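You operate a simulated robot arm through the tools that you are given. There is no shell and no other tool. Be economical: measure what you need, move in short steps, check, and stop when the job is done.

You are at the controls of a simulated robot arm. One attempt, no reset.

Task
Tip the batter in the blue and red rimmed moulds back into its jug and stir it smooth.
Fine: yellow enamel jug, teal spoon, stir last; both moulds back in their places, third left as it is; spoon back; spill nothing.

Only the result counts: the job must be done as asked and must still hold three seconds after the hand-in. Knocking over, shifting, dropping, spilling or breaking anything else fails it.

Robot
A 7-joint arm with a two-finger parallel gripper, fixed in place. Base frame: the origin is at the foot of the arm, x ahead of it, y to its left, z up; the work surface is at about z = 0.86. Readings come in m, degrees, newtons and seconds.
With the tool pointing down near the work surface it reaches from about 0.3 to 0.7 m from the base axis. Its first joint turns from -66.0 to 66.0 degrees. Payload 1.57 kg.
The TCP is the grasp point between the finger pads, 0.03 m short of the fingertips. In the tool frame z runs along the fingers and y along their closing line. Largest opening 0.11 m; finger width 0.024, thickness 0.012; the body of the gripper, 0.048 by 0.112 m, starts 0.078 m behind the TCP.
Orientation is told as [roll, pitch, yaw] about the base's x, y, z axes, in that order, counted from this pose: with the fingers straight down and closing along the base's y, the tool's x points along the base's -x, its y along +y and its z along -z.

Tools
- The arm moves only by the tool step_arm. Its argument "motion" is a list of rows, each a list of 3 entries, a list of its own where there are three numbers: the turn, a rotation vector about the tool's x, y, z in rad, then the shift along the tool's x, y, z in m, then the gripper command, from -1 (shut) to 1 (fully open), values between in proportion. In form: [[[wx, wy, wz], [dx, dy, dz], gripper], ...]. A call has 1 to 8 rows; each row shifts and turns the commanded pose from where the row before left it, along the tool's axes as they then stand. Rows are played at 5 a second. More than 0.05 m and 8.6 degrees between two rows, or a gripper value outside its range, and nothing of the call is played. Where a pose cannot be reached the arm comes as near as it can. A force on the tool above 90 N (or 10 N above the force at the start of the call, whichever is more), or a blocked arm, ends the call early, and 0.2 s more pass. Each finger travels about 0.108 m/s and halts on what it meets, pressing with about 27 N; the grip force reading is that of the motor and also rises with nothing between the fingers. The clock runs only during rows and for 0.2 s after the last one: add rows that do not move to give the fingers time. It gives the time, the measured TCP pose, the force on the tool (base axes), the opening and the grip force at its end, in the units of the frame above (readings bear some noise).
- Cameras (640 x 400 px; columns grow to the right, rows downward): "scene" is fixed at [0.1744, -0.38, 1.4285]; the picture's right is [0.85, -0.53, 0.00], its down [-0.21, -0.34, -0.92] and it looks along [0.49, 0.78, -0.40] (base axes); focal length 278 px, centre (320, 200). "wrist" rides on the gripper at [0.07, 0.016, -0.141] in the tool frame; the picture's right is [-0.23, 0.97, 0.00], its down [-0.86, -0.20, -0.48] and it looks along [-0.47, -0.11, 0.88] (tool axes); focal length 222 px, centre (320, 200). There is no depth. A picture from a camera that has moved, and an enlarged one, comes with that camera's place and axes in the base frame and with its lens. The place of the scene camera against the robot may be out by one fixed shift of up to 0.018 m in any direction.
- grab_frame(camera): a new picture of that camera. It takes no simulated time.
- enlarge(camera, box): a new picture of the part [left, top, right, bottom] of that camera's present view, enlarged. It takes no simulated time.
- hand_in(): hands the job in; it is judged then, once.

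Work in short steps. Places have to be worked out from the pictures, the camera data and where the tool is seen: move nearer, look again, correct. Check each grasp and each placing, and mend what went wrong. You have 120 turns and 64 pictures in all, those below and enlarged ones among them. Open the gripper and draw the arm clear of the work before you hand the job in, unless the task says otherwise; then end with one line.

The tools are called after "Emit:" as a command line: name --argument value ..., lists and objects as JSON in quotes. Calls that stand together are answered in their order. step_arm: Moves the arm, as the interface text tells. Its arguments: {"type":"object","properties":{"motion":{"type":"array"}},"required":["motion"]} The other tools are called the same way: grab_frame (camera) takes a picture; enlarge (camera, box) takes an enlarged picture of a part of a camera's view; hand_in () hands the job in.

At the start:

```text
t: 0.0
position: [0.3897, -0.0609, 1.2699]
tool_rot: [0.0, 0.0, 0.0]
contact_force: [-0.5, 0.3, 0.0]
opening: 0.1098
finger_force: 0.0
```

scene: 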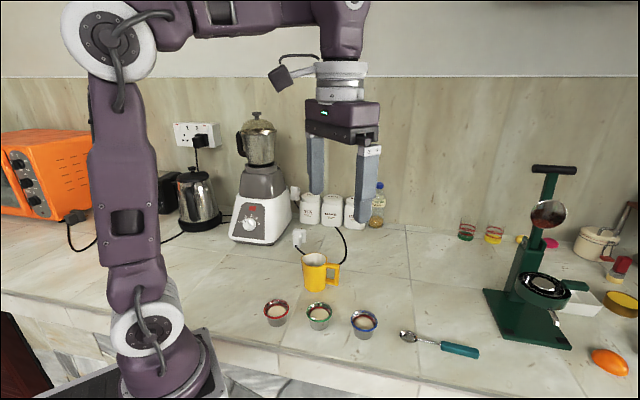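
wrist: 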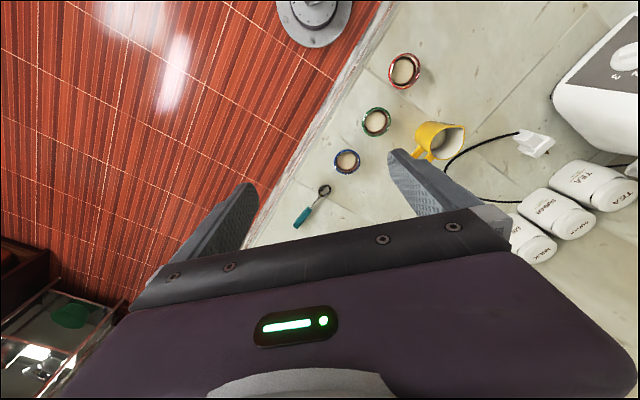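

I'll look closer at the moulds, jug and spoon before moving.

Emit:
enlarge --camera "scene" --box '[240, 240, 400, 340]'

Emit:
enlarge --camera "wrist" --box '[280, 40, 480, 240]'

Emit:
enlarge --camera "scene" --box '[380, 310, 500, 380]'

```text
4.00 times, centred on (320, 290) of scene
camera zoom: at [0.1744, -0.38, 1.4285], right [0.85, -0.53, 0.0], down [-0.21, -0.34, -0.92], along [0.49, 0.78, -0.4], focal length 1111 px, centre (320, -160)
```

zoom: 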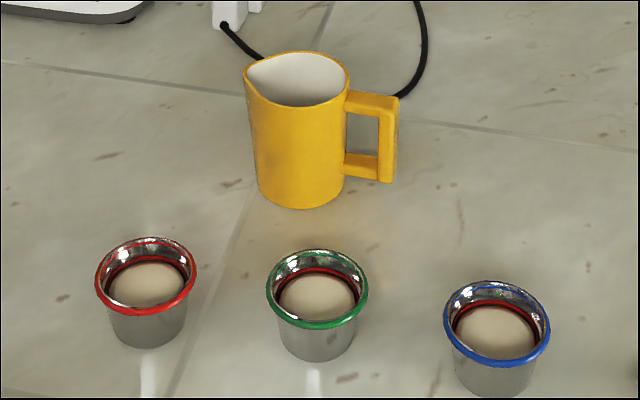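

```text
2.00 times, centred on (380, 140) of wrist
camera zoom: at [0.3193, -0.0462, 1.4129], right [0.23, 0.97, 0.0], down [0.86, -0.2, 0.48], along [0.47, -0.11, -0.88], focal length 444 px, centre (200, 320)
```

zoom: 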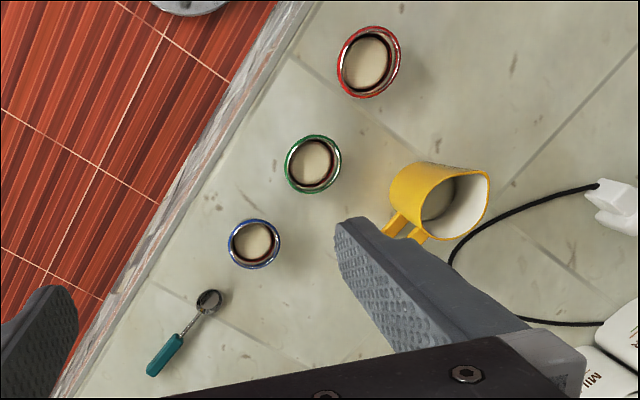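

```text
5.33 times, centred on (440, 345) of scene
camera zoom: at [0.1744, -0.38, 1.4285], right [0.85, -0.53, 0.0], down [-0.21, -0.34, -0.92], along [0.49, 0.78, -0.4], focal length 1482 px, centre (-320, -573)
```

zoom: 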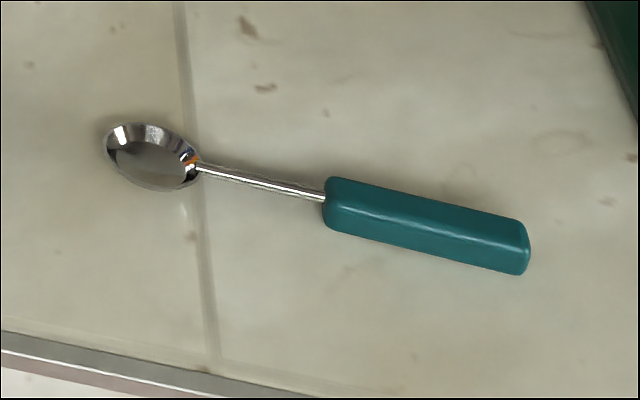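

Both cameras agree roughly: blue about [.508,-.024], green [.430,.055], red [.345,.120], jug [.495,.19] (rim z about .955), spoon handle about [.65,-.174]. I'll go above the blue mould first and begin turning the tool so the fingers close along x.

Emit:
step_arm --motion '[[[0, 0, 0], [-0.0236, 0.0074, 0.034], 1], [[0, 0, 0], [-0.0236, 0.0074, 0.034], 1], [[0, 0, 0], [-0.0236, 0.0074, 0.034], 1], [[0, 0, 0], [-0.0236, 0.0074, 0.034], 1], [[0, 0, 0], [-0.0236, 0.0074, 0.034], 1], [[0, 0, 0.1428], [0, 0, 0], 1], [[0, 0, 0.1428], [0, 0, 0], 1], [[0, 0, 0.1428], [0, 0, 0], 1]]'

Emit:
step_arm --motion '[[[0, 0, 0.1428], [0, 0, 0], 1], [[0, 0, 0.1428], [0, 0, 0], 1], [[0, 0, 0.1428], [0, 0, 0], 1], [[0, 0, 0.1428], [0, 0, 0], 1], [[0, 0, 0.1428], [0, 0, 0], 1], [[0, 0, 0.1428], [0, 0, 0], 1], [[0, 0, 0.1428], [0, 0, 0], 1], [[0, 0, 0.1428], [0, 0, 0], 1]]'

Emit:
grab_frame --camera "wrist"

Emit:
grab_frame --camera "scene"

```text
t: 1.8
position: [0.5069, -0.0245, 1.1017]
tool_rot: [-0.1, 0.0, -24.7]
contact_force: [0.2, -0.4, 0.6]
opening: 0.11
finger_force: 0.0
```

```text
t: 3.6
position: [0.5071, -0.024, 1.1001]
tool_rot: [0.1, 0.0, -90.1]
contact_force: [-0.2, 0.9, -0.2]
opening: 0.1098
finger_force: 0.0
```

```text
58 pictures are left
camera wrist: at [0.5234, 0.0445, 1.243], right [0.97, -0.23, 0.0], down [-0.2, -0.85, 0.48], along [-0.11, -0.47, -0.88], focal length 222 px, centre (320, 200)
```

wrist: 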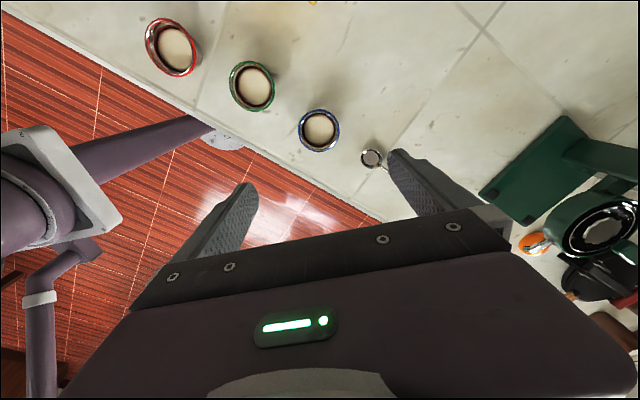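

```text
57 pictures are left
```

scene: 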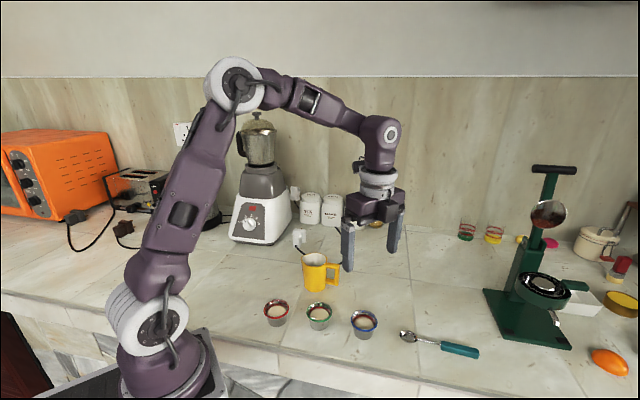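

Second view confirms blue at [.506,-.022], rim ~.90. Before gripping, I test the pouring posture empty over the jug: hand on the -y side, tool swung toward +y.

Emit:
step_arm --motion '[[[0, 0, 0], [0.045, -0.003, 0], 1], [[0, 0, 0], [0.045, -0.003, 0], 1], [[0, 0, 0], [0.045, -0.003, 0], 1], [[0, 0, 0], [0.045, -0.003, 0], 1], [[0, 0.14, 0], [0, 0, 0], 1], [[0, 0.14, 0], [0, 0, 0], 1], [[0, 0.14, 0], [0, 0, 0], 1], [[0, 0.14, 0], [0, 0, 0], 1]]'

Emit:
step_arm --motion '[[[0, 0.14, 0], [0, 0, 0], 1], [[0, 0.14, 0], [0, 0, 0], 1], [[0, 0.14, 0], [0, 0, 0], 1], [[0, 0.14, 0], [0, 0, 0], 1], [[0, 0.14, 0], [0, 0, 0], 1], [[0, 0.14, 0], [0, 0, 0], 1], [[0, 0.14, 0], [0, 0, 0], 1], [[0, 0, 0], [0, 0, 0], 1]]'

Emit:
grab_frame --camera "scene"

```text
t: 5.4
position: [0.4943, 0.1547, 1.1013]
tool_rot: [0.1, 32.2, -89.9]
contact_force: [0.1, 0.0, -0.3]
opening: 0.1099
finger_force: 0.1
```

```text
t: 7.2
position: [0.4946, 0.1551, 1.1007]
tool_rot: [0.5, 88.4, -89.4]
contact_force: [0.6, 0.7, 0.2]
opening: 0.11
finger_force: 0.0
```

```text
56 pictures are left
```

scene: 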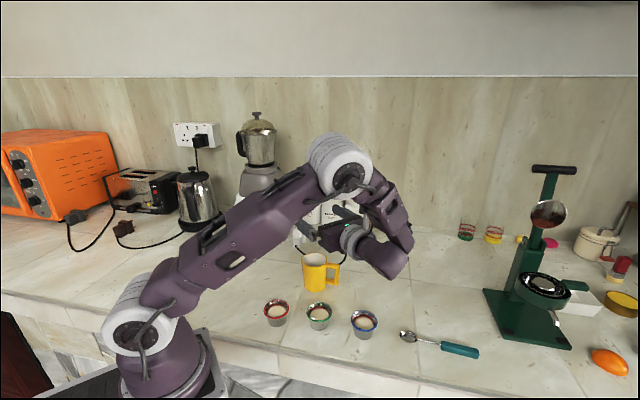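

Posture reachable at 88°. I test a bit further (to ~107°) and lower to pouring height-ish.

Emit:
step_arm --motion '[[[0, 0.11, 0], [0, 0, 0], 1], [[0, 0.11, 0], [0, 0, 0], 1], [[0, 0.11, 0], [0, 0, 0], 1], [[0, 0, 0], [-0.029, 0, 0.009], 1], [[0, 0, 0], [-0.029, 0, 0.009], 1], [[0, 0, 0], [0, 0, 0], 1]]'

Emit:
grab_frame --camera "scene"

Emit:
grab_frame --camera "wrist"

```text
t: 8.6
position: [0.4951, 0.189, 1.0482]
tool_rot: [180.0, 72.9, 90.1]
contact_force: [-0.4, 0.6, 0.1]
opening: 0.1099
finger_force: 0.1
```

```text
55 pictures are left
```

scene: 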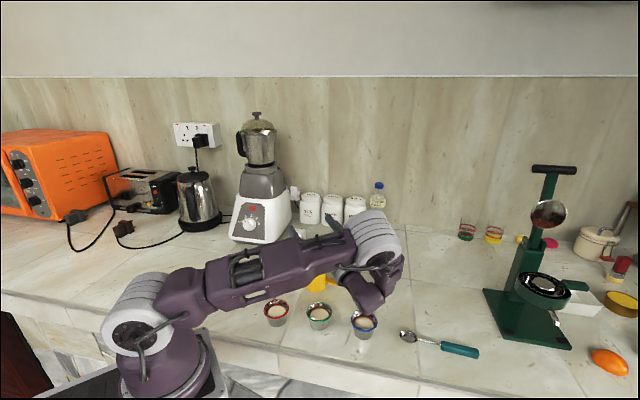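

```text
54 pictures are left
camera wrist: at [0.5116, 0.0339, 1.0758], right [0.97, 0.07, -0.22], down [-0.2, -0.21, -0.96], along [-0.11, 0.98, -0.19], focal length 222 px, centre (320, 200)
```

wrist: 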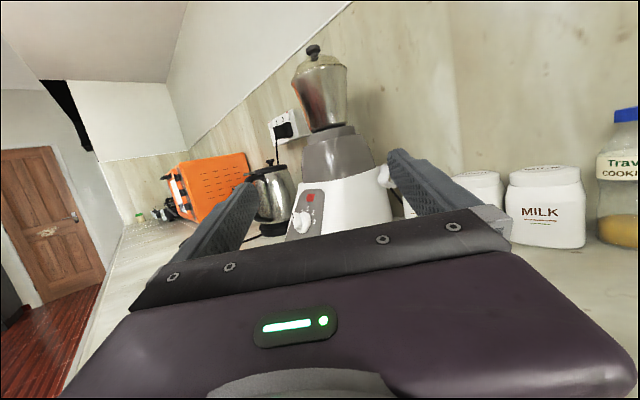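

Wrist link clears the moulds down to about 95° hand angle, so I'll grip with the hand leaned 20° toward +y, giving extra cup tilt. Now raise and rotate back.

Emit:
step_arm --motion '[[[0, 0, 0], [0.045, 0, 0], 1], [[0, 0, 0], [0.045, 0, 0], 1], [[0, -0.1385, 0], [0, 0, 0], 1], [[0, -0.1385, 0], [0, 0, 0], 1], [[0, -0.1385, 0], [0, 0, 0], 1], [[0, -0.1385, 0], [0, 0, 0], 1], [[0, -0.1385, 0], [0, 0, 0], 1], [[0, -0.1385, 0], [0, 0, 0], 1]]'

Emit:
step_arm --motion '[[[0, -0.1385, 0], [0, 0, 0], 1], [[0, -0.1385, 0], [0, 0, 0], 1], [[0, -0.1385, 0], [0, 0, 0], 1], [[0, -0.1385, 0], [0, 0, 0], 1], [[0, -0.1385, 0], [0, 0, 0], 1], [[0, -0.1385, 0], [0, 0, 0], 1], [[0, -0.1385, 0], [0, 0, 0], 1], [[0, -0.1385, 0], [0, 0, 0], 1]]'

Emit:
step_arm --motion '[[[0, -0.1385, 0], [0, 0, 0], 1], [[0, -0.1385, 0], [0, 0, 0], 1], [[0, 0, 0], [0, 0, 0], 1]]'

```text
t: 10.4
position: [0.4955, 0.1629, 1.1367]
tool_rot: [0.0, 59.4, -90.0]
contact_force: [-0.9, 0.0, 0.2]
opening: 0.1097
finger_force: 0.1
```

```text
t: 12.2
position: [0.4957, 0.1632, 1.1362]
tool_rot: [0.0, -4.1, -90.0]
contact_force: [0.1, 0.6, -0.2]
opening: 0.1098
finger_force: 0.1
```

```text
t: 13.0
position: [0.4959, 0.1627, 1.1369]
tool_rot: [0.0, -20.0, -90.1]
contact_force: [-0.7, 0.6, -0.3]
opening: 0.1102
finger_force: 0.0
```

Pose is as commanded. Moving to hover above the blue mould.

Emit:
step_arm --motion '[[[0, 0, 0], [-0.0266, 0.0022, 0.0346], 1], [[0, 0, 0], [-0.0266, 0.0022, 0.0346], 1], [[0, 0, 0], [-0.0266, 0.0022, 0.0346], 1], [[0, 0, 0], [-0.0266, 0.0022, 0.0346], 1], [[0, 0, 0], [-0.0266, 0.0022, 0.0346], 1], [[0, 0, 0], [0, 0, 0], 1]]'

Emit:
grab_frame --camera "wrist"

Emit:
grab_frame --camera "scene"

```text
t: 14.4
position: [0.5046, -0.0213, 1.0203]
tool_rot: [0.0, -19.9, -89.9]
contact_force: [-1.1, -0.7, 0.7]
opening: 0.1098
finger_force: 0.0
```

```text
53 pictures are left
camera wrist: at [0.5211, 0.0918, 1.1297], right [0.97, -0.21, 0.08], down [-0.2, -0.64, 0.74], along [-0.11, -0.74, -0.67], focal length 222 px, centre (320, 200)
```

wrist: 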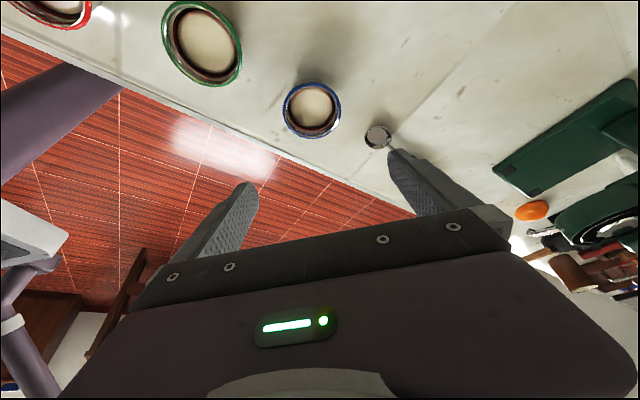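

```text
52 pictures are left
```

scene: 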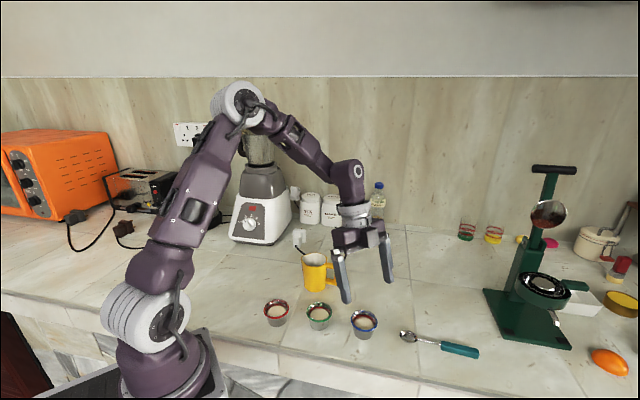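

Blue rim recomputed at [.506,-.020]. Descending straight down to z≈0.898.

Emit:
step_arm --motion '[[[0, 0, 0], [0.0103, 0.0004, 0.0283], 1], [[0, 0, 0], [0.0103, 0.0004, 0.0283], 1], [[0, 0, 0], [0.0103, 0.0003, 0.0283], 1], [[0, 0, 0], [0.0103, 0.0003, 0.0283], 1], [[0, 0, 0], [0, 0, 0], 1]]'

Emit:
grab_frame --camera "wrist"

Emit:
enlarge --camera "scene" --box '[280, 220, 440, 350]'

```text
t: 15.6
position: [0.5076, -0.0214, 0.8991]
tool_rot: [0.1, -19.9, -90.0]
contact_force: [-0.3, 0.8, -0.1]
opening: 0.11
finger_force: 0.1
```

```text
51 pictures are left
camera wrist: at [0.5235, 0.0921, 1.0086], right [0.97, -0.21, 0.08], down [-0.2, -0.64, 0.74], along [-0.11, -0.74, -0.67], focal length 222 px, centre (320, 200)
```

wrist: 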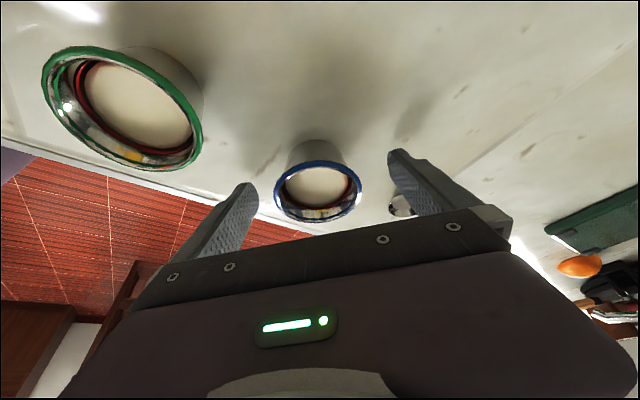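

```text
3.08 times, centred on (360, 285) of scene
camera zoom: at [0.1744, -0.38, 1.4285], right [0.85, -0.53, 0.0], down [-0.21, -0.34, -0.92], along [0.49, 0.78, -0.4], focal length 855 px, centre (197, -62)
```

zoom: 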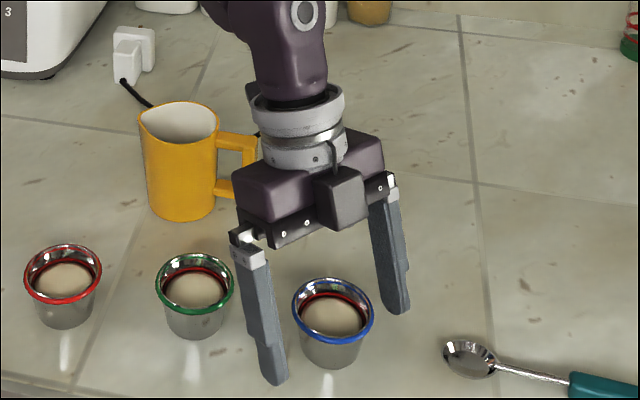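

Well centred. Closing on the blue mould.

Emit:
step_arm --motion '[[[0, 0, 0], [0, 0, 0], 0.3], [[0, 0, 0], [0, 0, 0], -1], [[0, 0, 0], [0, 0, 0], -1], [[0, 0, 0], [0, 0, 0], -1], [[0, 0, 0], [0, 0, 0], -1]]'

Emit:
grab_frame --camera "wrist"

```text
t: 16.8
position: [0.5086, -0.0218, 0.8975]
tool_rot: [-0.1, -19.9, -90.0]
contact_force: [0.3, 0.5, 0.2]
opening: 0.0623
finger_force: 27.0
```

```text
49 pictures are left
camera wrist: at [0.5234, 0.0922, 1.0089], right [0.97, -0.21, 0.08], down [-0.2, -0.64, 0.74], along [-0.11, -0.74, -0.67], focal length 222 px, centre (320, 200)
```

wrist: 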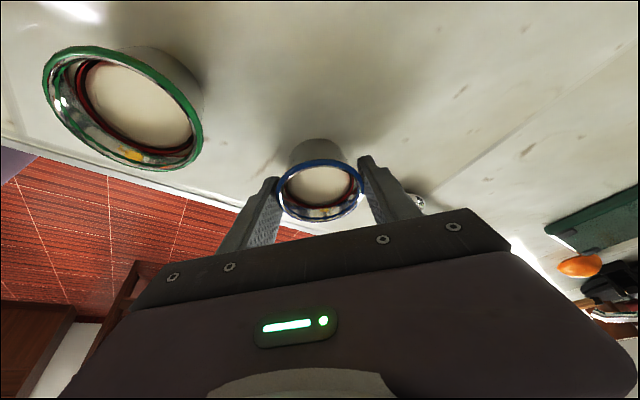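

Gripped (opening .062, full force). Lifting gently 4 cm and checking.

Emit:
step_arm --motion '[[[0, 0, 0], [-0.0034, 0, -0.0094], -1], [[0, 0, 0], [-0.0034, 0, -0.0094], -1], [[0, 0, 0], [-0.0034, 0, -0.0094], -1], [[0, 0, 0], [-0.0034, 0, -0.0094], -1], [[0, 0, 0], [0, 0, 0], -1]]'

Emit:
enlarge --camera "scene" --box '[280, 220, 440, 350]'

```text
t: 18.0
position: [0.5073, -0.0206, 0.9385]
tool_rot: [0.0, -19.9, -90.0]
contact_force: [-0.6, -0.3, -1.0]
opening: 0.0552
finger_force: 27.2
```

```text
3.08 times, centred on (360, 285) of scene
camera zoom: at [0.1744, -0.38, 1.4285], right [0.85, -0.53, 0.0], down [-0.21, -0.34, -0.92], along [0.49, 0.78, -0.4], focal length 855 px, centre (197, -62)
```

zoom: 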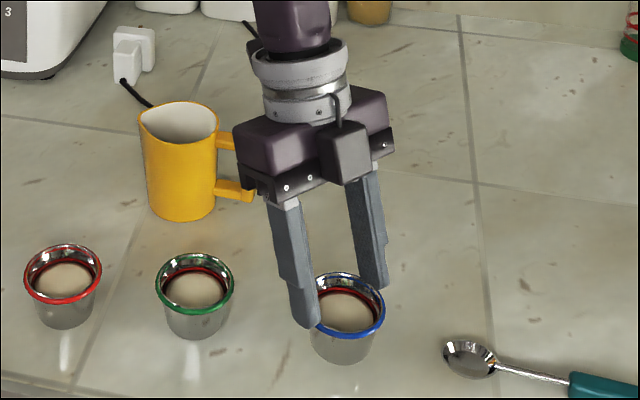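

The opening shrank to .055 — a slip is possible. Checking with both cameras before anything else.

Emit:
grab_frame --camera "wrist"

Emit:
enlarge --camera "scene" --box '[330, 270, 410, 350]'

```text
47 pictures are left
camera wrist: at [0.5237, 0.0923, 1.049], right [0.97, -0.21, 0.08], down [-0.2, -0.64, 0.74], along [-0.11, -0.74, -0.67], focal length 222 px, centre (320, 200)
```

wrist: 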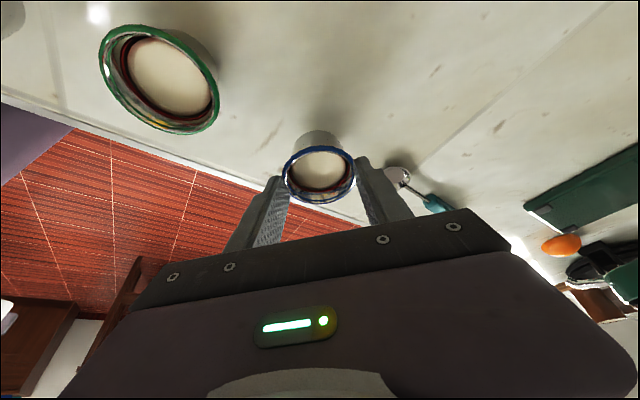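

```text
5.00 times, centred on (370, 310) of scene
camera zoom: at [0.1744, -0.38, 1.4285], right [0.85, -0.53, 0.0], down [-0.21, -0.34, -0.92], along [0.49, 0.78, -0.4], focal length 1389 px, centre (70, -350)
```

zoom: 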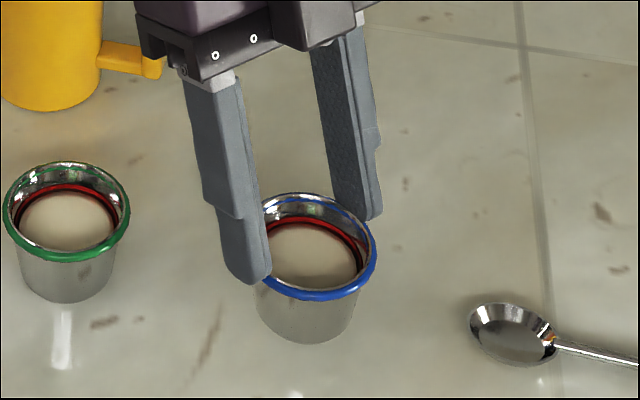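

The mould has slid down the pads to the fingertips and is only slightly off the table (~1 cm). I lower it back gently, then release and look.

Emit:
step_arm --motion '[[[0, 0, 0], [0.001, 0, 0.0028], -1], [[0, 0, 0], [0.001, 0, 0.0028], -1], [[0, 0, 0], [0.001, 0, 0.0028], -1], [[0, 0, 0], [0, 0, 0], -1]]'

Emit:
enlarge --camera "scene" --box '[330, 280, 410, 340]'

```text
t: 19.0
position: [0.5082, -0.0211, 0.9298]
tool_rot: [-0.1, -20.0, -90.0]
contact_force: [0.7, -0.1, -0.1]
opening: 0.0557
finger_force: 26.9
```

```text
6.67 times, centred on (370, 310) of scene
camera zoom: at [0.1744, -0.38, 1.4285], right [0.85, -0.53, 0.0], down [-0.21, -0.34, -0.92], along [0.49, 0.78, -0.4], focal length 1852 px, centre (-13, -533)
```

zoom: 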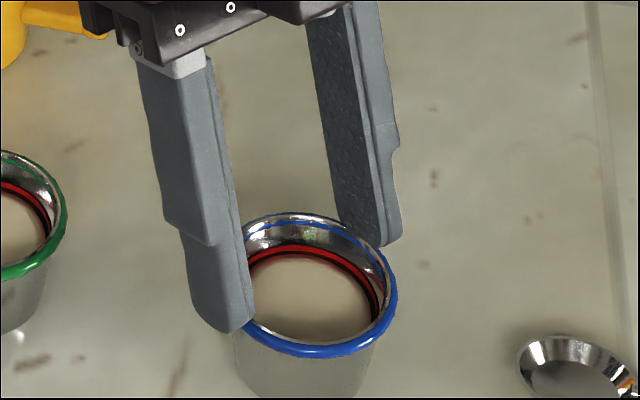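

Force reading returned to zero: the mould is likely on the table. Opening.

Emit:
step_arm --motion '[[[0, 0, 0], [0.0008, 0, 0.0022], -1], [[0, 0, 0], [0.0008, 0, 0.0022], -1], [[0, 0, 0], [0, 0, 0], 0.2], [[0, 0, 0], [0, 0, 0], 0.6], [[0, 0, 0], [0, 0, 0], 1], [[0, 0, 0], [0, 0, 0], 1]]'

Emit:
enlarge --camera "scene" --box '[330, 280, 410, 340]'

Emit:
grab_frame --camera "wrist"

```text
t: 20.4
position: [0.5082, -0.021, 0.9248]
tool_rot: [0.0, -19.9, -90.1]
contact_force: [0.1, -0.2, 0.3]
opening: 0.1101
finger_force: 0.1
```

```text
6.67 times, centred on (370, 310) of scene
camera zoom: at [0.1744, -0.38, 1.4285], right [0.85, -0.53, 0.0], down [-0.21, -0.34, -0.92], along [0.49, 0.78, -0.4], focal length 1852 px, centre (-13, -533)
```

zoom: 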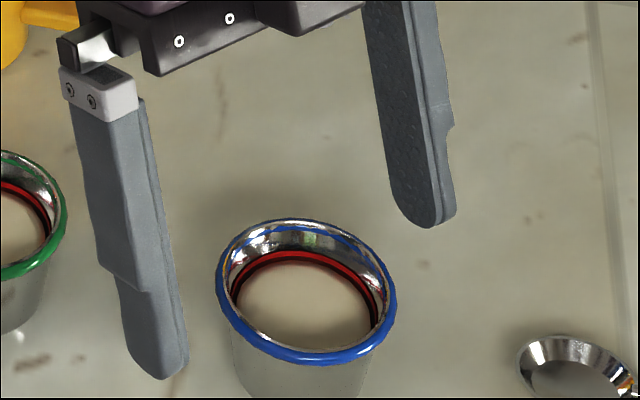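

```text
43 pictures are left
camera wrist: at [0.5237, 0.0923, 1.0353], right [0.97, -0.21, 0.08], down [-0.2, -0.64, 0.74], along [-0.11, -0.74, -0.67], focal length 222 px, centre (320, 200)
```

wrist: 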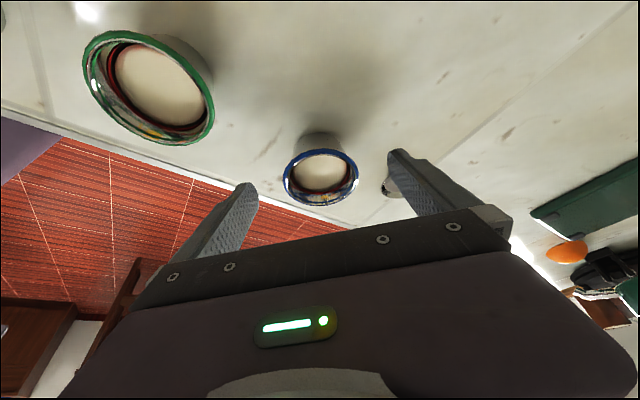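

The mould stayed on the table, dragged ~1 cm in -y to about [.508,-.031]; nothing spilled. I'll regrip with the tool vertical and deeper, lifting in small increments.

Emit:
step_arm --motion '[[[0, 0.1163, 0], [0, 0, 0], 1], [[0, 0.1163, 0], [0, 0, 0], 1], [[0, 0.1163, 0], [0, 0, 0], 1], [[0, 0, 0], [-0.009, 0, 0.01], 1], [[0, 0, 0], [0, 0, 0.01], 1], [[0, 0, 0], [0, 0, 0.01], 1], [[0, 0, 0], [0, 0, 0], 1]]'

Emit:
grab_frame --camera "wrist"

```text
t: 22.0
position: [0.5084, -0.0303, 0.8948]
tool_rot: [-0.1, 0.2, -89.9]
contact_force: [0.4, -0.8, 0.0]
opening: 0.11
finger_force: 0.0
```

```text
42 pictures are left
camera wrist: at [0.5234, 0.039, 1.0375], right [0.97, -0.23, 0.0], down [-0.2, -0.86, 0.48], along [-0.11, -0.46, -0.88], focal length 222 px, centre (320, 200)
```

wrist: 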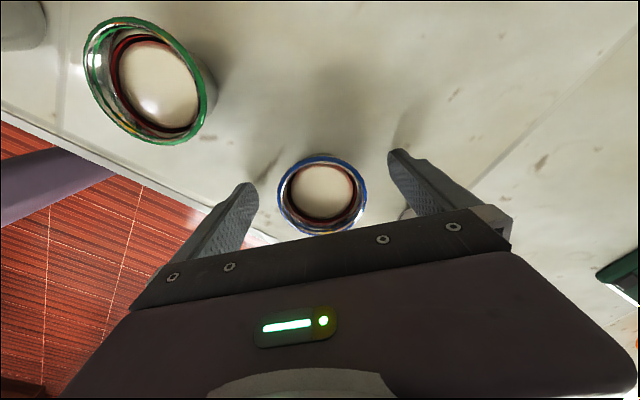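

Centred on the mould again. Closing and lifting only 1 cm.

Emit:
step_arm --motion '[[[0, 0, 0], [0, 0, 0], 0.3], [[0, 0, 0], [0, 0, 0], -1], [[0, 0, 0], [0, 0, 0], -1], [[0, 0, 0], [0, 0, 0], -1], [[0, 0, 0], [0, 0, 0], -1]]'

Emit:
step_arm --motion '[[[0, 0, 0], [0, 0, -0.003], -1], [[0, 0, 0], [0, 0, -0.003], -1], [[0, 0, 0], [0, 0, -0.003], -1], [[0, 0, 0], [0, 0, 0], -1]]'

Emit:
grab_frame --camera "wrist"

```text
t: 23.2
position: [0.5063, -0.03, 0.8946]
tool_rot: [0.1, 0.1, -90.1]
contact_force: [0.0, 1.3, 0.2]
opening: 0.0564
finger_force: 27.2
```

```text
t: 24.2
position: [0.5074, -0.0295, 0.9033]
tool_rot: [0.0, 0.1, -90.1]
contact_force: [-0.4, 0.1, -0.7]
opening: 0.0563
finger_force: 26.8
```

```text
41 pictures are left
camera wrist: at [0.5237, 0.0393, 1.0466], right [0.97, -0.23, 0.0], down [-0.2, -0.86, 0.48], along [-0.11, -0.46, -0.88], focal length 222 px, centre (320, 200)
```

wrist: 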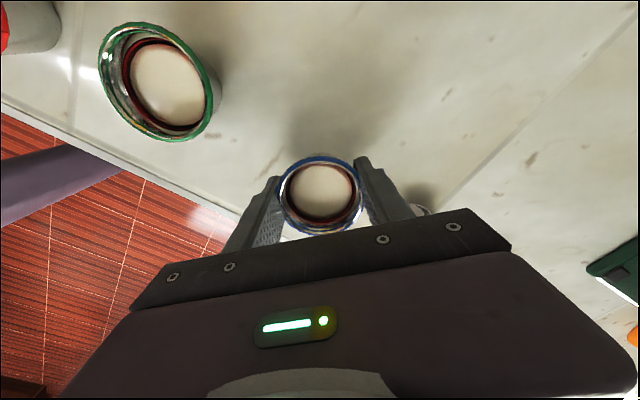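

Opening now steady at .056 (gripping the wall, before it was on the rim). Lift another 2 cm and check.

Emit:
step_arm --motion '[[[0, 0, 0], [0, 0, -0.005], -1], [[0, 0, 0], [0, 0, -0.005], -1], [[0, 0, 0], [0, 0, -0.005], -1], [[0, 0, 0], [0, 0, -0.005], -1], [[0, 0, 0], [0, 0, 0], -1]]'

Emit:
grab_frame --camera "wrist"

Emit:
enlarge --camera "scene" --box '[300, 250, 420, 350]'

```text
t: 25.4
position: [0.5074, -0.03, 0.9246]
tool_rot: [0.0, 0.1, -89.9]
contact_force: [1.2, 0.5, -0.4]
opening: 0.0565
finger_force: 27.1
```

```text
40 pictures are left
camera wrist: at [0.5235, 0.0391, 1.0665], right [0.97, -0.23, 0.0], down [-0.2, -0.86, 0.48], along [-0.11, -0.47, -0.88], focal length 222 px, centre (320, 200)
```

wrist: 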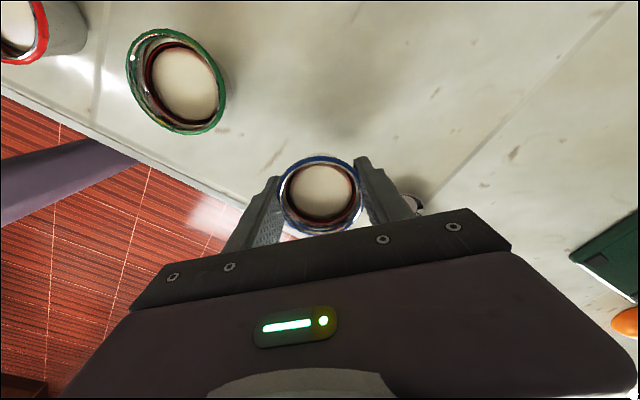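

```text
4.00 times, centred on (360, 300) of scene
camera zoom: at [0.1744, -0.38, 1.4285], right [0.85, -0.53, 0.0], down [-0.21, -0.34, -0.92], along [0.49, 0.78, -0.4], focal length 1111 px, centre (160, -200)
```

zoom: 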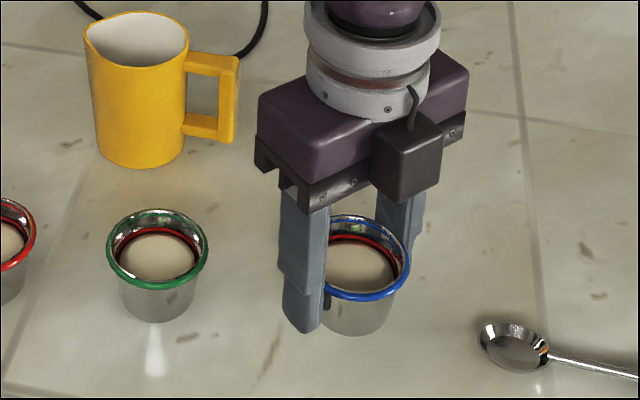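

The mould is now held firmly and lifted. I raise it to z≈1.05 while turning the tool so that the hand, when tilted, will avoid the jug handle.

Emit:
step_arm --motion '[[[0, 0, 0.03], [0, 0, -0.01], -1], [[0, 0, 0.066], [0, 0, -0.018], -1], [[0, 0, 0.066], [0, 0, -0.02], -1], [[0, 0, 0.066], [0, 0, -0.02], -1], [[0, 0, 0.066], [0, 0, -0.02], -1], [[0, 0, 0.066], [0, 0, -0.018], -1], [[0, 0, 0.046], [0, 0, -0.014], -1], [[0, 0, 0.03], [0, 0, -0.005], -1]]'

Emit:
grab_frame --camera "wrist"

```text
t: 27.2
position: [0.5073, -0.029, 1.0485]
tool_rot: [0.0, 0.0, -115.0]
contact_force: [0.6, 0.5, -0.5]
opening: 0.0562
finger_force: 27.2
```

```text
38 pictures are left
camera wrist: at [0.5512, 0.0255, 1.1916], right [0.79, -0.62, 0.0], down [-0.54, -0.69, 0.48], along [-0.3, -0.38, -0.88], focal length 222 px, centre (320, 200)
```

wrist: 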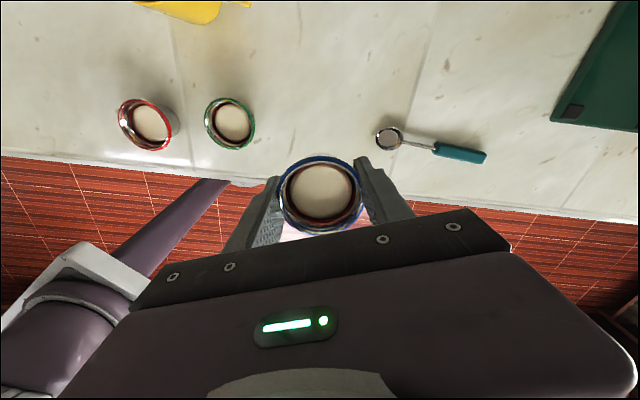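

Mould held level. Carrying it in a smooth move to the pour start, about [.505,.206,1.05].

Emit:
step_arm --motion '[[[0, 0, 0], [0.0127, -0.0061, 0], -1], [[0, 0, 0], [0.0254, -0.0121, 0], -1], [[0, 0, 0], [0.0318, -0.0152, 0], -1], [[0, 0, 0], [0.036, -0.0172, 0], -1], [[0, 0, 0], [0.036, -0.0172, 0], -1], [[0, 0, 0], [0.0318, -0.0152, 0], -1], [[0, 0, 0], [0.0254, -0.0121, 0], -1], [[0, 0, 0], [0.0127, -0.0061, 0], -1]]'

Emit:
enlarge --camera "scene" --box '[260, 200, 400, 300]'

Emit:
grab_frame --camera "wrist"

```text
t: 29.0
position: [0.5032, 0.2063, 1.0496]
tool_rot: [-0.1, 0.2, -114.9]
contact_force: [-0.1, -0.1, -1.2]
opening: 0.0563
finger_force: 27.0
```

```text
4.00 times, centred on (330, 250) of scene
camera zoom: at [0.1744, -0.38, 1.4285], right [0.85, -0.53, 0.0], down [-0.21, -0.34, -0.92], along [0.49, 0.78, -0.4], focal length 1111 px, centre (280, 0)
```

zoom: 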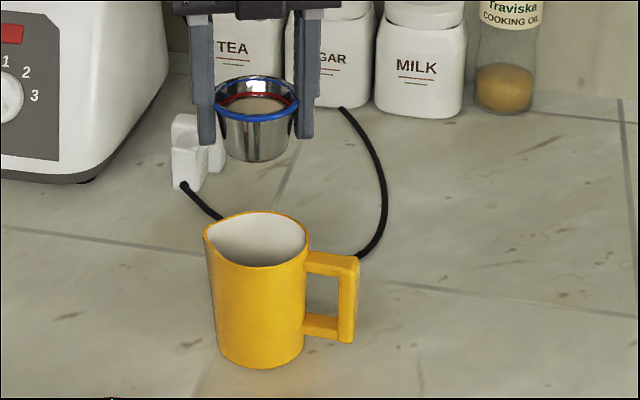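

```text
36 pictures are left
camera wrist: at [0.549, 0.2616, 1.1916], right [0.79, -0.62, 0.0], down [-0.54, -0.69, 0.48], along [-0.3, -0.38, -0.88], focal length 222 px, centre (320, 200)
```

wrist: 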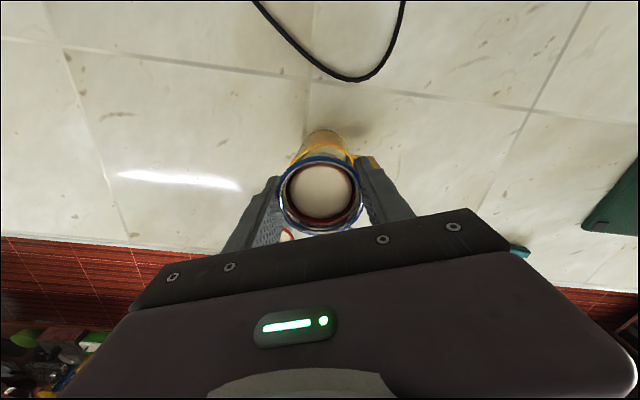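

Mould is level, aligned behind the jug mouth along the pour direction (jug centre ≈[.491,.181]). Lowering to z≈1.015 and starting the tilt.

Emit:
step_arm --motion '[[[0, 0, 0], [0, 0, 0.01], -1], [[0, 0, 0], [0, 0, 0.015], -1], [[0, 0, 0], [0, 0, 0.009], -1], [[0, 0.06, 0], [0, 0, 0], -1], [[0, 0.1, 0], [0, 0, 0], -1], [[0, 0.1, 0], [0, 0, 0], -1], [[0, 0.1, 0], [0, 0, 0], -1], [[0, 0.1, 0], [0, 0, 0], -1]]'

Emit:
enlarge --camera "scene" --box '[260, 200, 400, 300]'

```text
t: 30.8
position: [0.5036, 0.205, 1.0149]
tool_rot: [0.0, 26.6, -114.9]
contact_force: [-0.3, -0.2, -0.8]
opening: 0.0562
finger_force: 27.2
```

```text
4.00 times, centred on (330, 250) of scene
camera zoom: at [0.1744, -0.38, 1.4285], right [0.85, -0.53, 0.0], down [-0.21, -0.34, -0.92], along [0.49, 0.78, -0.4], focal length 1111 px, centre (280, 0)
```

zoom: 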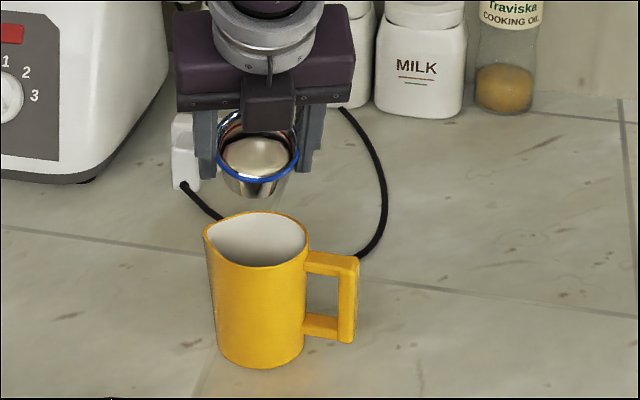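

Cup tilts with the hand and the batter nears the lip, which is over the jug centre. Continuing the pour slowly with compensating shift.

Emit:
step_arm --motion '[[[0, 0.09, 0], [-0.0014, 0, -0.0009], -1], [[0, 0.09, 0], [-0.0013, 0, -0.001], -1], [[0, 0.09, 0], [-0.0013, 0, -0.0011], -1], [[0, 0.09, 0], [-0.0011, 0, -0.0013], -1], [[0, 0.09, 0], [-0.001, 0, -0.0014], -1], [[0, 0.09, 0], [-0.0009, 0, -0.0015], -1], [[0, 0.09, 0], [-0.0007, 0, -0.0015], -1], [[0, 0, 0], [0, 0, 0], -1]]'

Emit:
enlarge --camera "scene" --box '[260, 200, 400, 300]'

```text
t: 32.6
position: [0.5006, 0.1954, 1.0165]
tool_rot: [0.0, 62.5, -115.1]
contact_force: [-0.6, -0.3, -0.5]
opening: 0.0564
finger_force: 27.5
```

```text
4.00 times, centred on (330, 250) of scene
camera zoom: at [0.1744, -0.38, 1.4285], right [0.85, -0.53, 0.0], down [-0.21, -0.34, -0.92], along [0.49, 0.78, -0.4], focal length 1111 px, centre (280, 0)
```

zoom: 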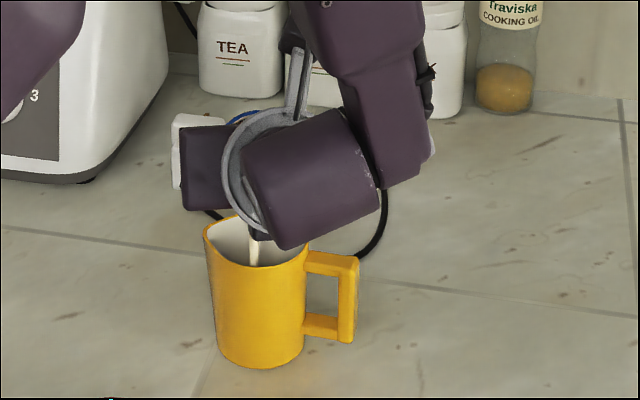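

The stream goes cleanly into the jug. Continuing to ~102° and holding to drain.

Emit:
step_arm --motion '[[[0, 0.1, 0], [-0.0008, 0, -0.0016], -1], [[0, 0.1, 0], [-0.0006, 0, -0.0017], -1], [[0, 0.1, 0], [-0.0004, 0, -0.0017], -1], [[0, 0.1, 0], [-0.0003, 0, -0.0018], -1], [[0, 0.1, 0], [0, 0, -0.0018], -1], [[0, 0.1, 0], [0, 0, -0.0018], -1], [[0, 0.1, 0], [0, 0, -0.0018], -1], [[0, 0, 0], [0, 0, 0], -1]]'

Emit:
step_arm --motion '[[[0, 0, 0], [0, 0, 0], -1], [[0, 0, 0], [0, 0, 0], -1], [[0, 0, 0], [0, 0, 0], -1], [[0, 0, 0], [0, 0, 0], -1], [[0, 0, 0], [0, 0, 0], -1], [[0, 0, 0], [0, 0, 0], -1]]'

Emit:
enlarge --camera "scene" --box '[250, 200, 410, 330]'

Emit:
grab_frame --camera "wrist"

```text
t: 34.4
position: [0.495, 0.1826, 1.0161]
tool_rot: [180.0, 77.2, 65.0]
contact_force: [-0.9, -0.1, -0.8]
opening: 0.0566
finger_force: 26.6
```

```text
t: 35.8
position: [0.4941, 0.1827, 1.0165]
tool_rot: [-179.9, 77.4, 65.2]
contact_force: [-1.0, 0.0, -0.6]
opening: 0.0562
finger_force: 27.5
```

```text
3.08 times, centred on (330, 265) of scene
camera zoom: at [0.1744, -0.38, 1.4285], right [0.85, -0.53, 0.0], down [-0.21, -0.34, -0.92], along [0.49, 0.78, -0.4], focal length 855 px, centre (289, 0)
```

zoom: 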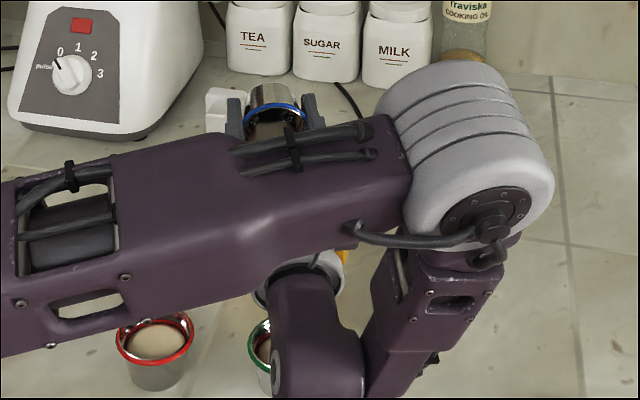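

```text
32 pictures are left
camera wrist: at [0.4448, 0.0364, 1.0546], right [0.9, -0.37, -0.22], down [-0.3, -0.17, -0.94], along [0.31, 0.92, -0.26], focal length 222 px, centre (320, 200)
```

wrist: 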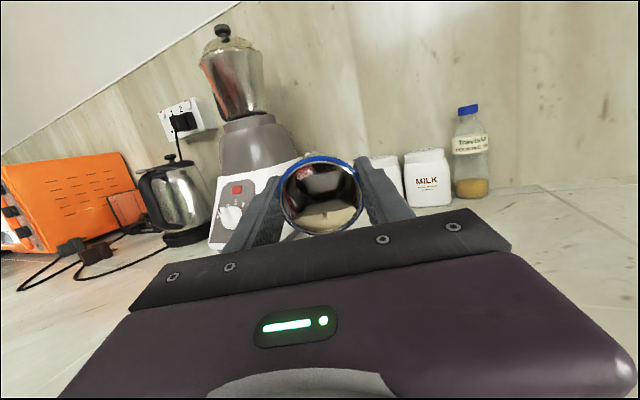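

A little batter seems left in the cup. I raise 1.5 cm for wrist clearance and tilt a further ~14°, then wait.

Emit:
step_arm --motion '[[[0, 0, 0], [0.0073, 0, 0.0017], -1], [[0, 0, 0], [0.0073, 0, 0.0017], -1], [[0, 0.08, 0], [0, 0, 0], -1], [[0, 0.08, 0], [0, 0, 0], -1], [[0, 0.08, 0], [0, 0, 0], -1], [[0, 0, 0], [0, 0, 0], -1], [[0, 0, 0], [0, 0, 0], -1], [[0, 0, 0], [0, 0, 0], -1]]'

Emit:
step_arm --motion '[[[0, 0, 0], [0, 0, 0], -1], [[0, 0, 0], [0, 0, 0], -1], [[0, 0, 0], [0, 0, 0], -1], [[0, 0, 0], [0, 0, 0], -1], [[0, 0, 0], [0, 0, 0], -1], [[0, 0, 0], [0, 0, 0], -1], [[0, 0, 0], [0, 0, 0], -1], [[0, 0, 0], [0, 0, 0], -1]]'

Emit:
enlarge --camera "wrist" --box '[260, 140, 380, 250]'

Emit:
grab_frame --camera "scene"

```text
t: 37.6
position: [0.4954, 0.1838, 1.0304]
tool_rot: [-180.0, 63.6, 65.1]
contact_force: [1.0, -0.6, -0.6]
opening: 0.0564
finger_force: 26.8
```

```text
t: 39.4
position: [0.4954, 0.184, 1.0305]
tool_rot: [-179.9, 63.6, 65.0]
contact_force: [-0.1, 0.1, 0.1]
opening: 0.0564
finger_force: 26.4
```

```text
3.64 times, centred on (320, 195) of wrist
camera zoom: at [0.4428, 0.0328, 1.0319], right [0.93, -0.32, -0.2], down [-0.2, 0.04, -0.98], along [0.32, 0.95, -0.03], focal length 808 px, centre (320, 218)
```

zoom: 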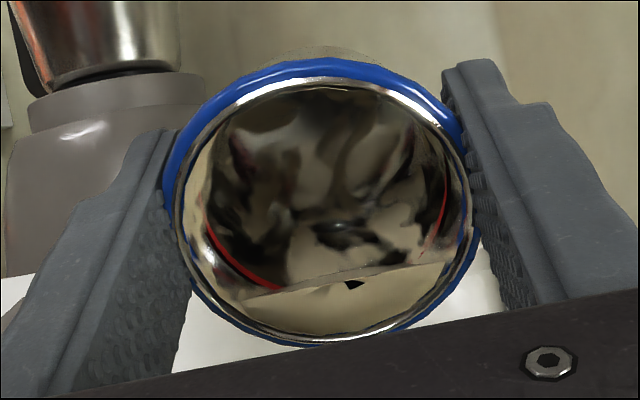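

```text
30 pictures are left
```

scene: 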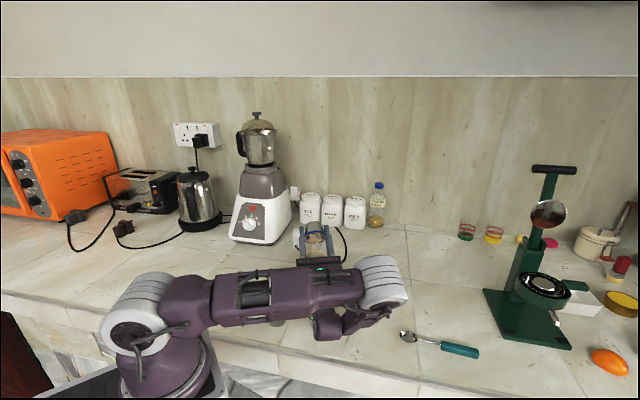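

The cup appears drained (only reflections remain). Raising slightly and rotating back upright above the jug.

Emit:
step_arm --motion '[[[0, 0, 0], [0.0135, 0, 0.0066], -1], [[0, 0, 0], [0.0135, 0, 0.0066], -1], [[0, -0.1354, 0], [0, 0, 0], -1], [[0, -0.1354, 0], [0, 0, 0], -1], [[0, -0.1354, 0], [0, 0, 0], -1], [[0, -0.1354, 0], [0, 0, 0], -1], [[0, -0.1354, 0], [0, 0, 0], -1], [[0, -0.1354, 0], [0, 0, 0], -1]]'

Emit:
step_arm --motion '[[[0, -0.1354, 0], [0, 0, 0], -1], [[0, -0.1354, 0], [0, 0, 0], -1], [[0, -0.1354, 0], [0, 0, 0], -1], [[0, -0.1354, 0], [0, 0, 0], -1], [[0, -0.1354, 0], [0, 0, 0], -1], [[0, -0.1354, 0], [0, 0, 0], -1], [[0, -0.1354, 0], [0, 0, 0], -1], [[0, -0.1354, 0], [0, 0, 0], -1]]'

Emit:
step_arm --motion '[[[0, -0.135, 0], [0, 0, 0], -1], [[0, 0, 0], [0, 0, 0], -1]]'

Emit:
enlarge --camera "scene" --box '[240, 210, 400, 340]'

```text
t: 41.2
position: [0.4949, 0.182, 1.0618]
tool_rot: [-0.2, 69.7, -115.2]
contact_force: [-0.3, -0.4, 0.2]
opening: 0.0564
finger_force: 27.5
```

```text
t: 43.0
position: [0.4959, 0.1821, 1.062]
tool_rot: [-0.1, 7.6, -115.1]
contact_force: [0.6, -0.1, 0.4]
opening: 0.0563
finger_force: 27.5
```

```text
t: 43.6
position: [0.4946, 0.1825, 1.0616]
tool_rot: [0.1, -0.1, -115.0]
contact_force: [0.2, -0.2, -0.1]
opening: 0.0567
finger_force: 26.9
```

```text
3.08 times, centred on (320, 275) of scene
camera zoom: at [0.1744, -0.38, 1.4285], right [0.85, -0.53, 0.0], down [-0.21, -0.34, -0.92], along [0.49, 0.78, -0.4], focal length 855 px, centre (320, -31)
```

zoom: 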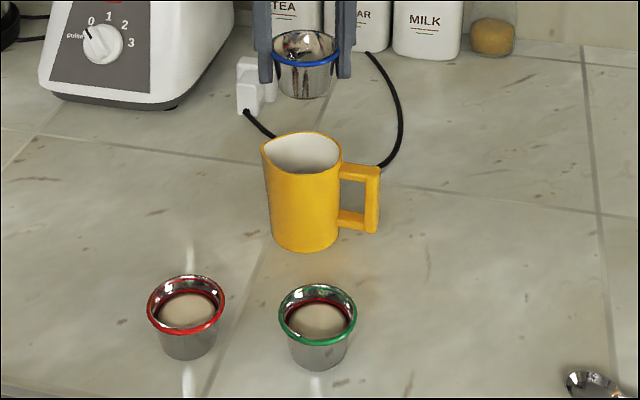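

Cup empty, nothing spilled. Returning above the blue mould's original place [.507,-.022].

Emit:
step_arm --motion '[[[0, 0, 0], [-0.014, 0.0077, 0], -1], [[0, 0, 0], [-0.023, 0.0125, 0], -1], [[0, 0, 0], [-0.0265, 0.0144, 0], -1], [[0, 0, 0], [-0.0265, 0.0144, 0], -1], [[0, 0, 0], [-0.0265, 0.0144, 0], -1], [[0, 0, 0], [-0.0265, 0.0144, 0], -1], [[0, 0, 0], [-0.023, 0.0125, 0], -1], [[0, 0, 0], [-0.014, 0.0075, 0], -1]]'

Emit:
step_arm --motion '[[[0, 0, -0.0727], [0, 0, 0.025], -1], [[0, 0, -0.0727], [0, 0, 0.025], -1], [[0, 0, -0.0727], [0, 0, 0.025], -1], [[0, 0, -0.0727], [0, 0, 0.025], -1], [[0, 0, -0.0727], [0, 0, 0.025], -1], [[0, 0, -0.0727], [0, 0, 0.02], -1], [[0, 0, 0], [0, 0, 0], -1]]'

```text
t: 45.4
position: [0.5068, -0.0207, 1.0613]
tool_rot: [-0.1, 0.1, -114.9]
contact_force: [0.4, -0.3, -0.5]
opening: 0.0564
finger_force: 27.3
```

```text
t: 47.0
position: [0.5076, -0.023, 0.9151]
tool_rot: [0.0, 0.0, -89.9]
contact_force: [-0.3, -0.3, -0.8]
opening: 0.0562
finger_force: 27.0
```

Well placed above; lowering the last 2 cm slowly, watching for contact.

Emit:
step_arm --motion '[[[0, 0, 0], [0, 0, 0.006], -1], [[0, 0, 0], [0, 0, 0.006], -1], [[0, 0, 0], [0, 0, 0.005], -1], [[0, 0, 0], [0, 0, 0.0025], -1], [[0, 0, 0], [0, 0, 0], -1]]'

Emit:
step_arm --motion '[[[0, 0, 0], [0, 0, 0], 0.15], [[0, 0, 0], [0, 0, 0], 0.4], [[0, 0, 0], [0, 0, 0], 0.7], [[0, 0, 0], [0, 0, 0], 0.7], [[0, 0, 0], [0, 0, -0.02], 0.7], [[0, 0, 0], [0, 0, -0.03], 0.7], [[0, 0, 0], [0, 0, -0.04], 0.7], [[0, 0, 0], [0, 0, -0.04], 0.7]]'

Emit:
grab_frame --camera "wrist"

```text
t: 48.2
position: [0.509, -0.0209, 0.8962]
tool_rot: [0.0, 0.0, -89.9]
contact_force: [-1.4, 1.2, 5.3]
opening: 0.0566
finger_force: 26.8
```

```text
t: 50.0
position: [0.5071, -0.0208, 1.028]
tool_rot: [0.0, 0.0, -89.9]
contact_force: [-0.1, 0.0, 0.1]
opening: 0.0935
finger_force: 0.1
```

```text
28 pictures are left
camera wrist: at [0.5228, 0.0474, 1.1706], right [0.97, -0.23, 0.0], down [-0.2, -0.86, 0.48], along [-0.11, -0.47, -0.88], focal length 222 px, centre (320, 200)
```

wrist: 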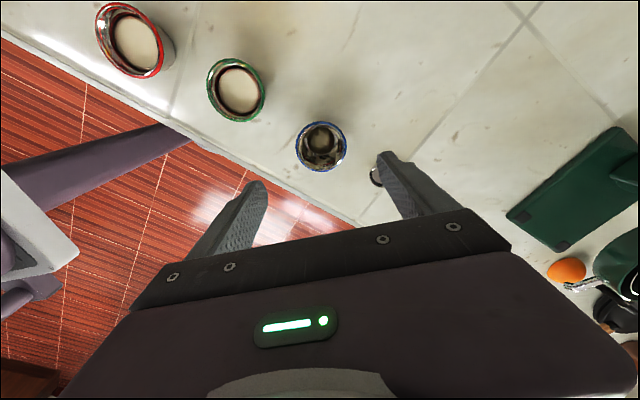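

Blue is back at its place (≈[.507,-.023]), empty and upright. Now to hover over the red mould at ≈[.346,.121].

Emit:
step_arm --motion '[[[0, 0, 0], [0.0237, -0.0268, 0.0], 0.7], [[0, 0, 0], [0.0237, -0.0268, 0.0], 0.7], [[0, 0, 0], [0.0237, -0.0268, 0.0], 0.7], [[0, 0, 0], [0.0237, -0.0268, 0.0], 0.7], [[0, 0, 0], [0.0237, -0.0268, 0.01], 0.7], [[0, 0, 0], [0.0237, -0.0268, 0.02], 0.7], [[0, 0, 0], [0, 0, 0.02], 0.7], [[0, 0, 0], [0, 0, 0], 0.7]]'

Emit:
grab_frame --camera "wrist"

```text
t: 51.8
position: [0.3465, 0.1203, 0.9765]
tool_rot: [0.0, 0.0, -89.9]
contact_force: [-0.7, 0.2, 0.4]
opening: 0.0935
finger_force: 0.0
```

```text
27 pictures are left
camera wrist: at [0.3624, 0.189, 1.1193], right [0.97, -0.23, 0.0], down [-0.2, -0.86, 0.48], along [-0.11, -0.47, -0.88], focal length 222 px, centre (320, 200)
```

wrist: 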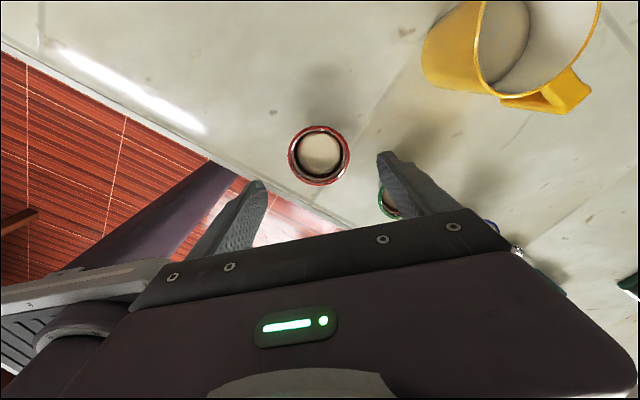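

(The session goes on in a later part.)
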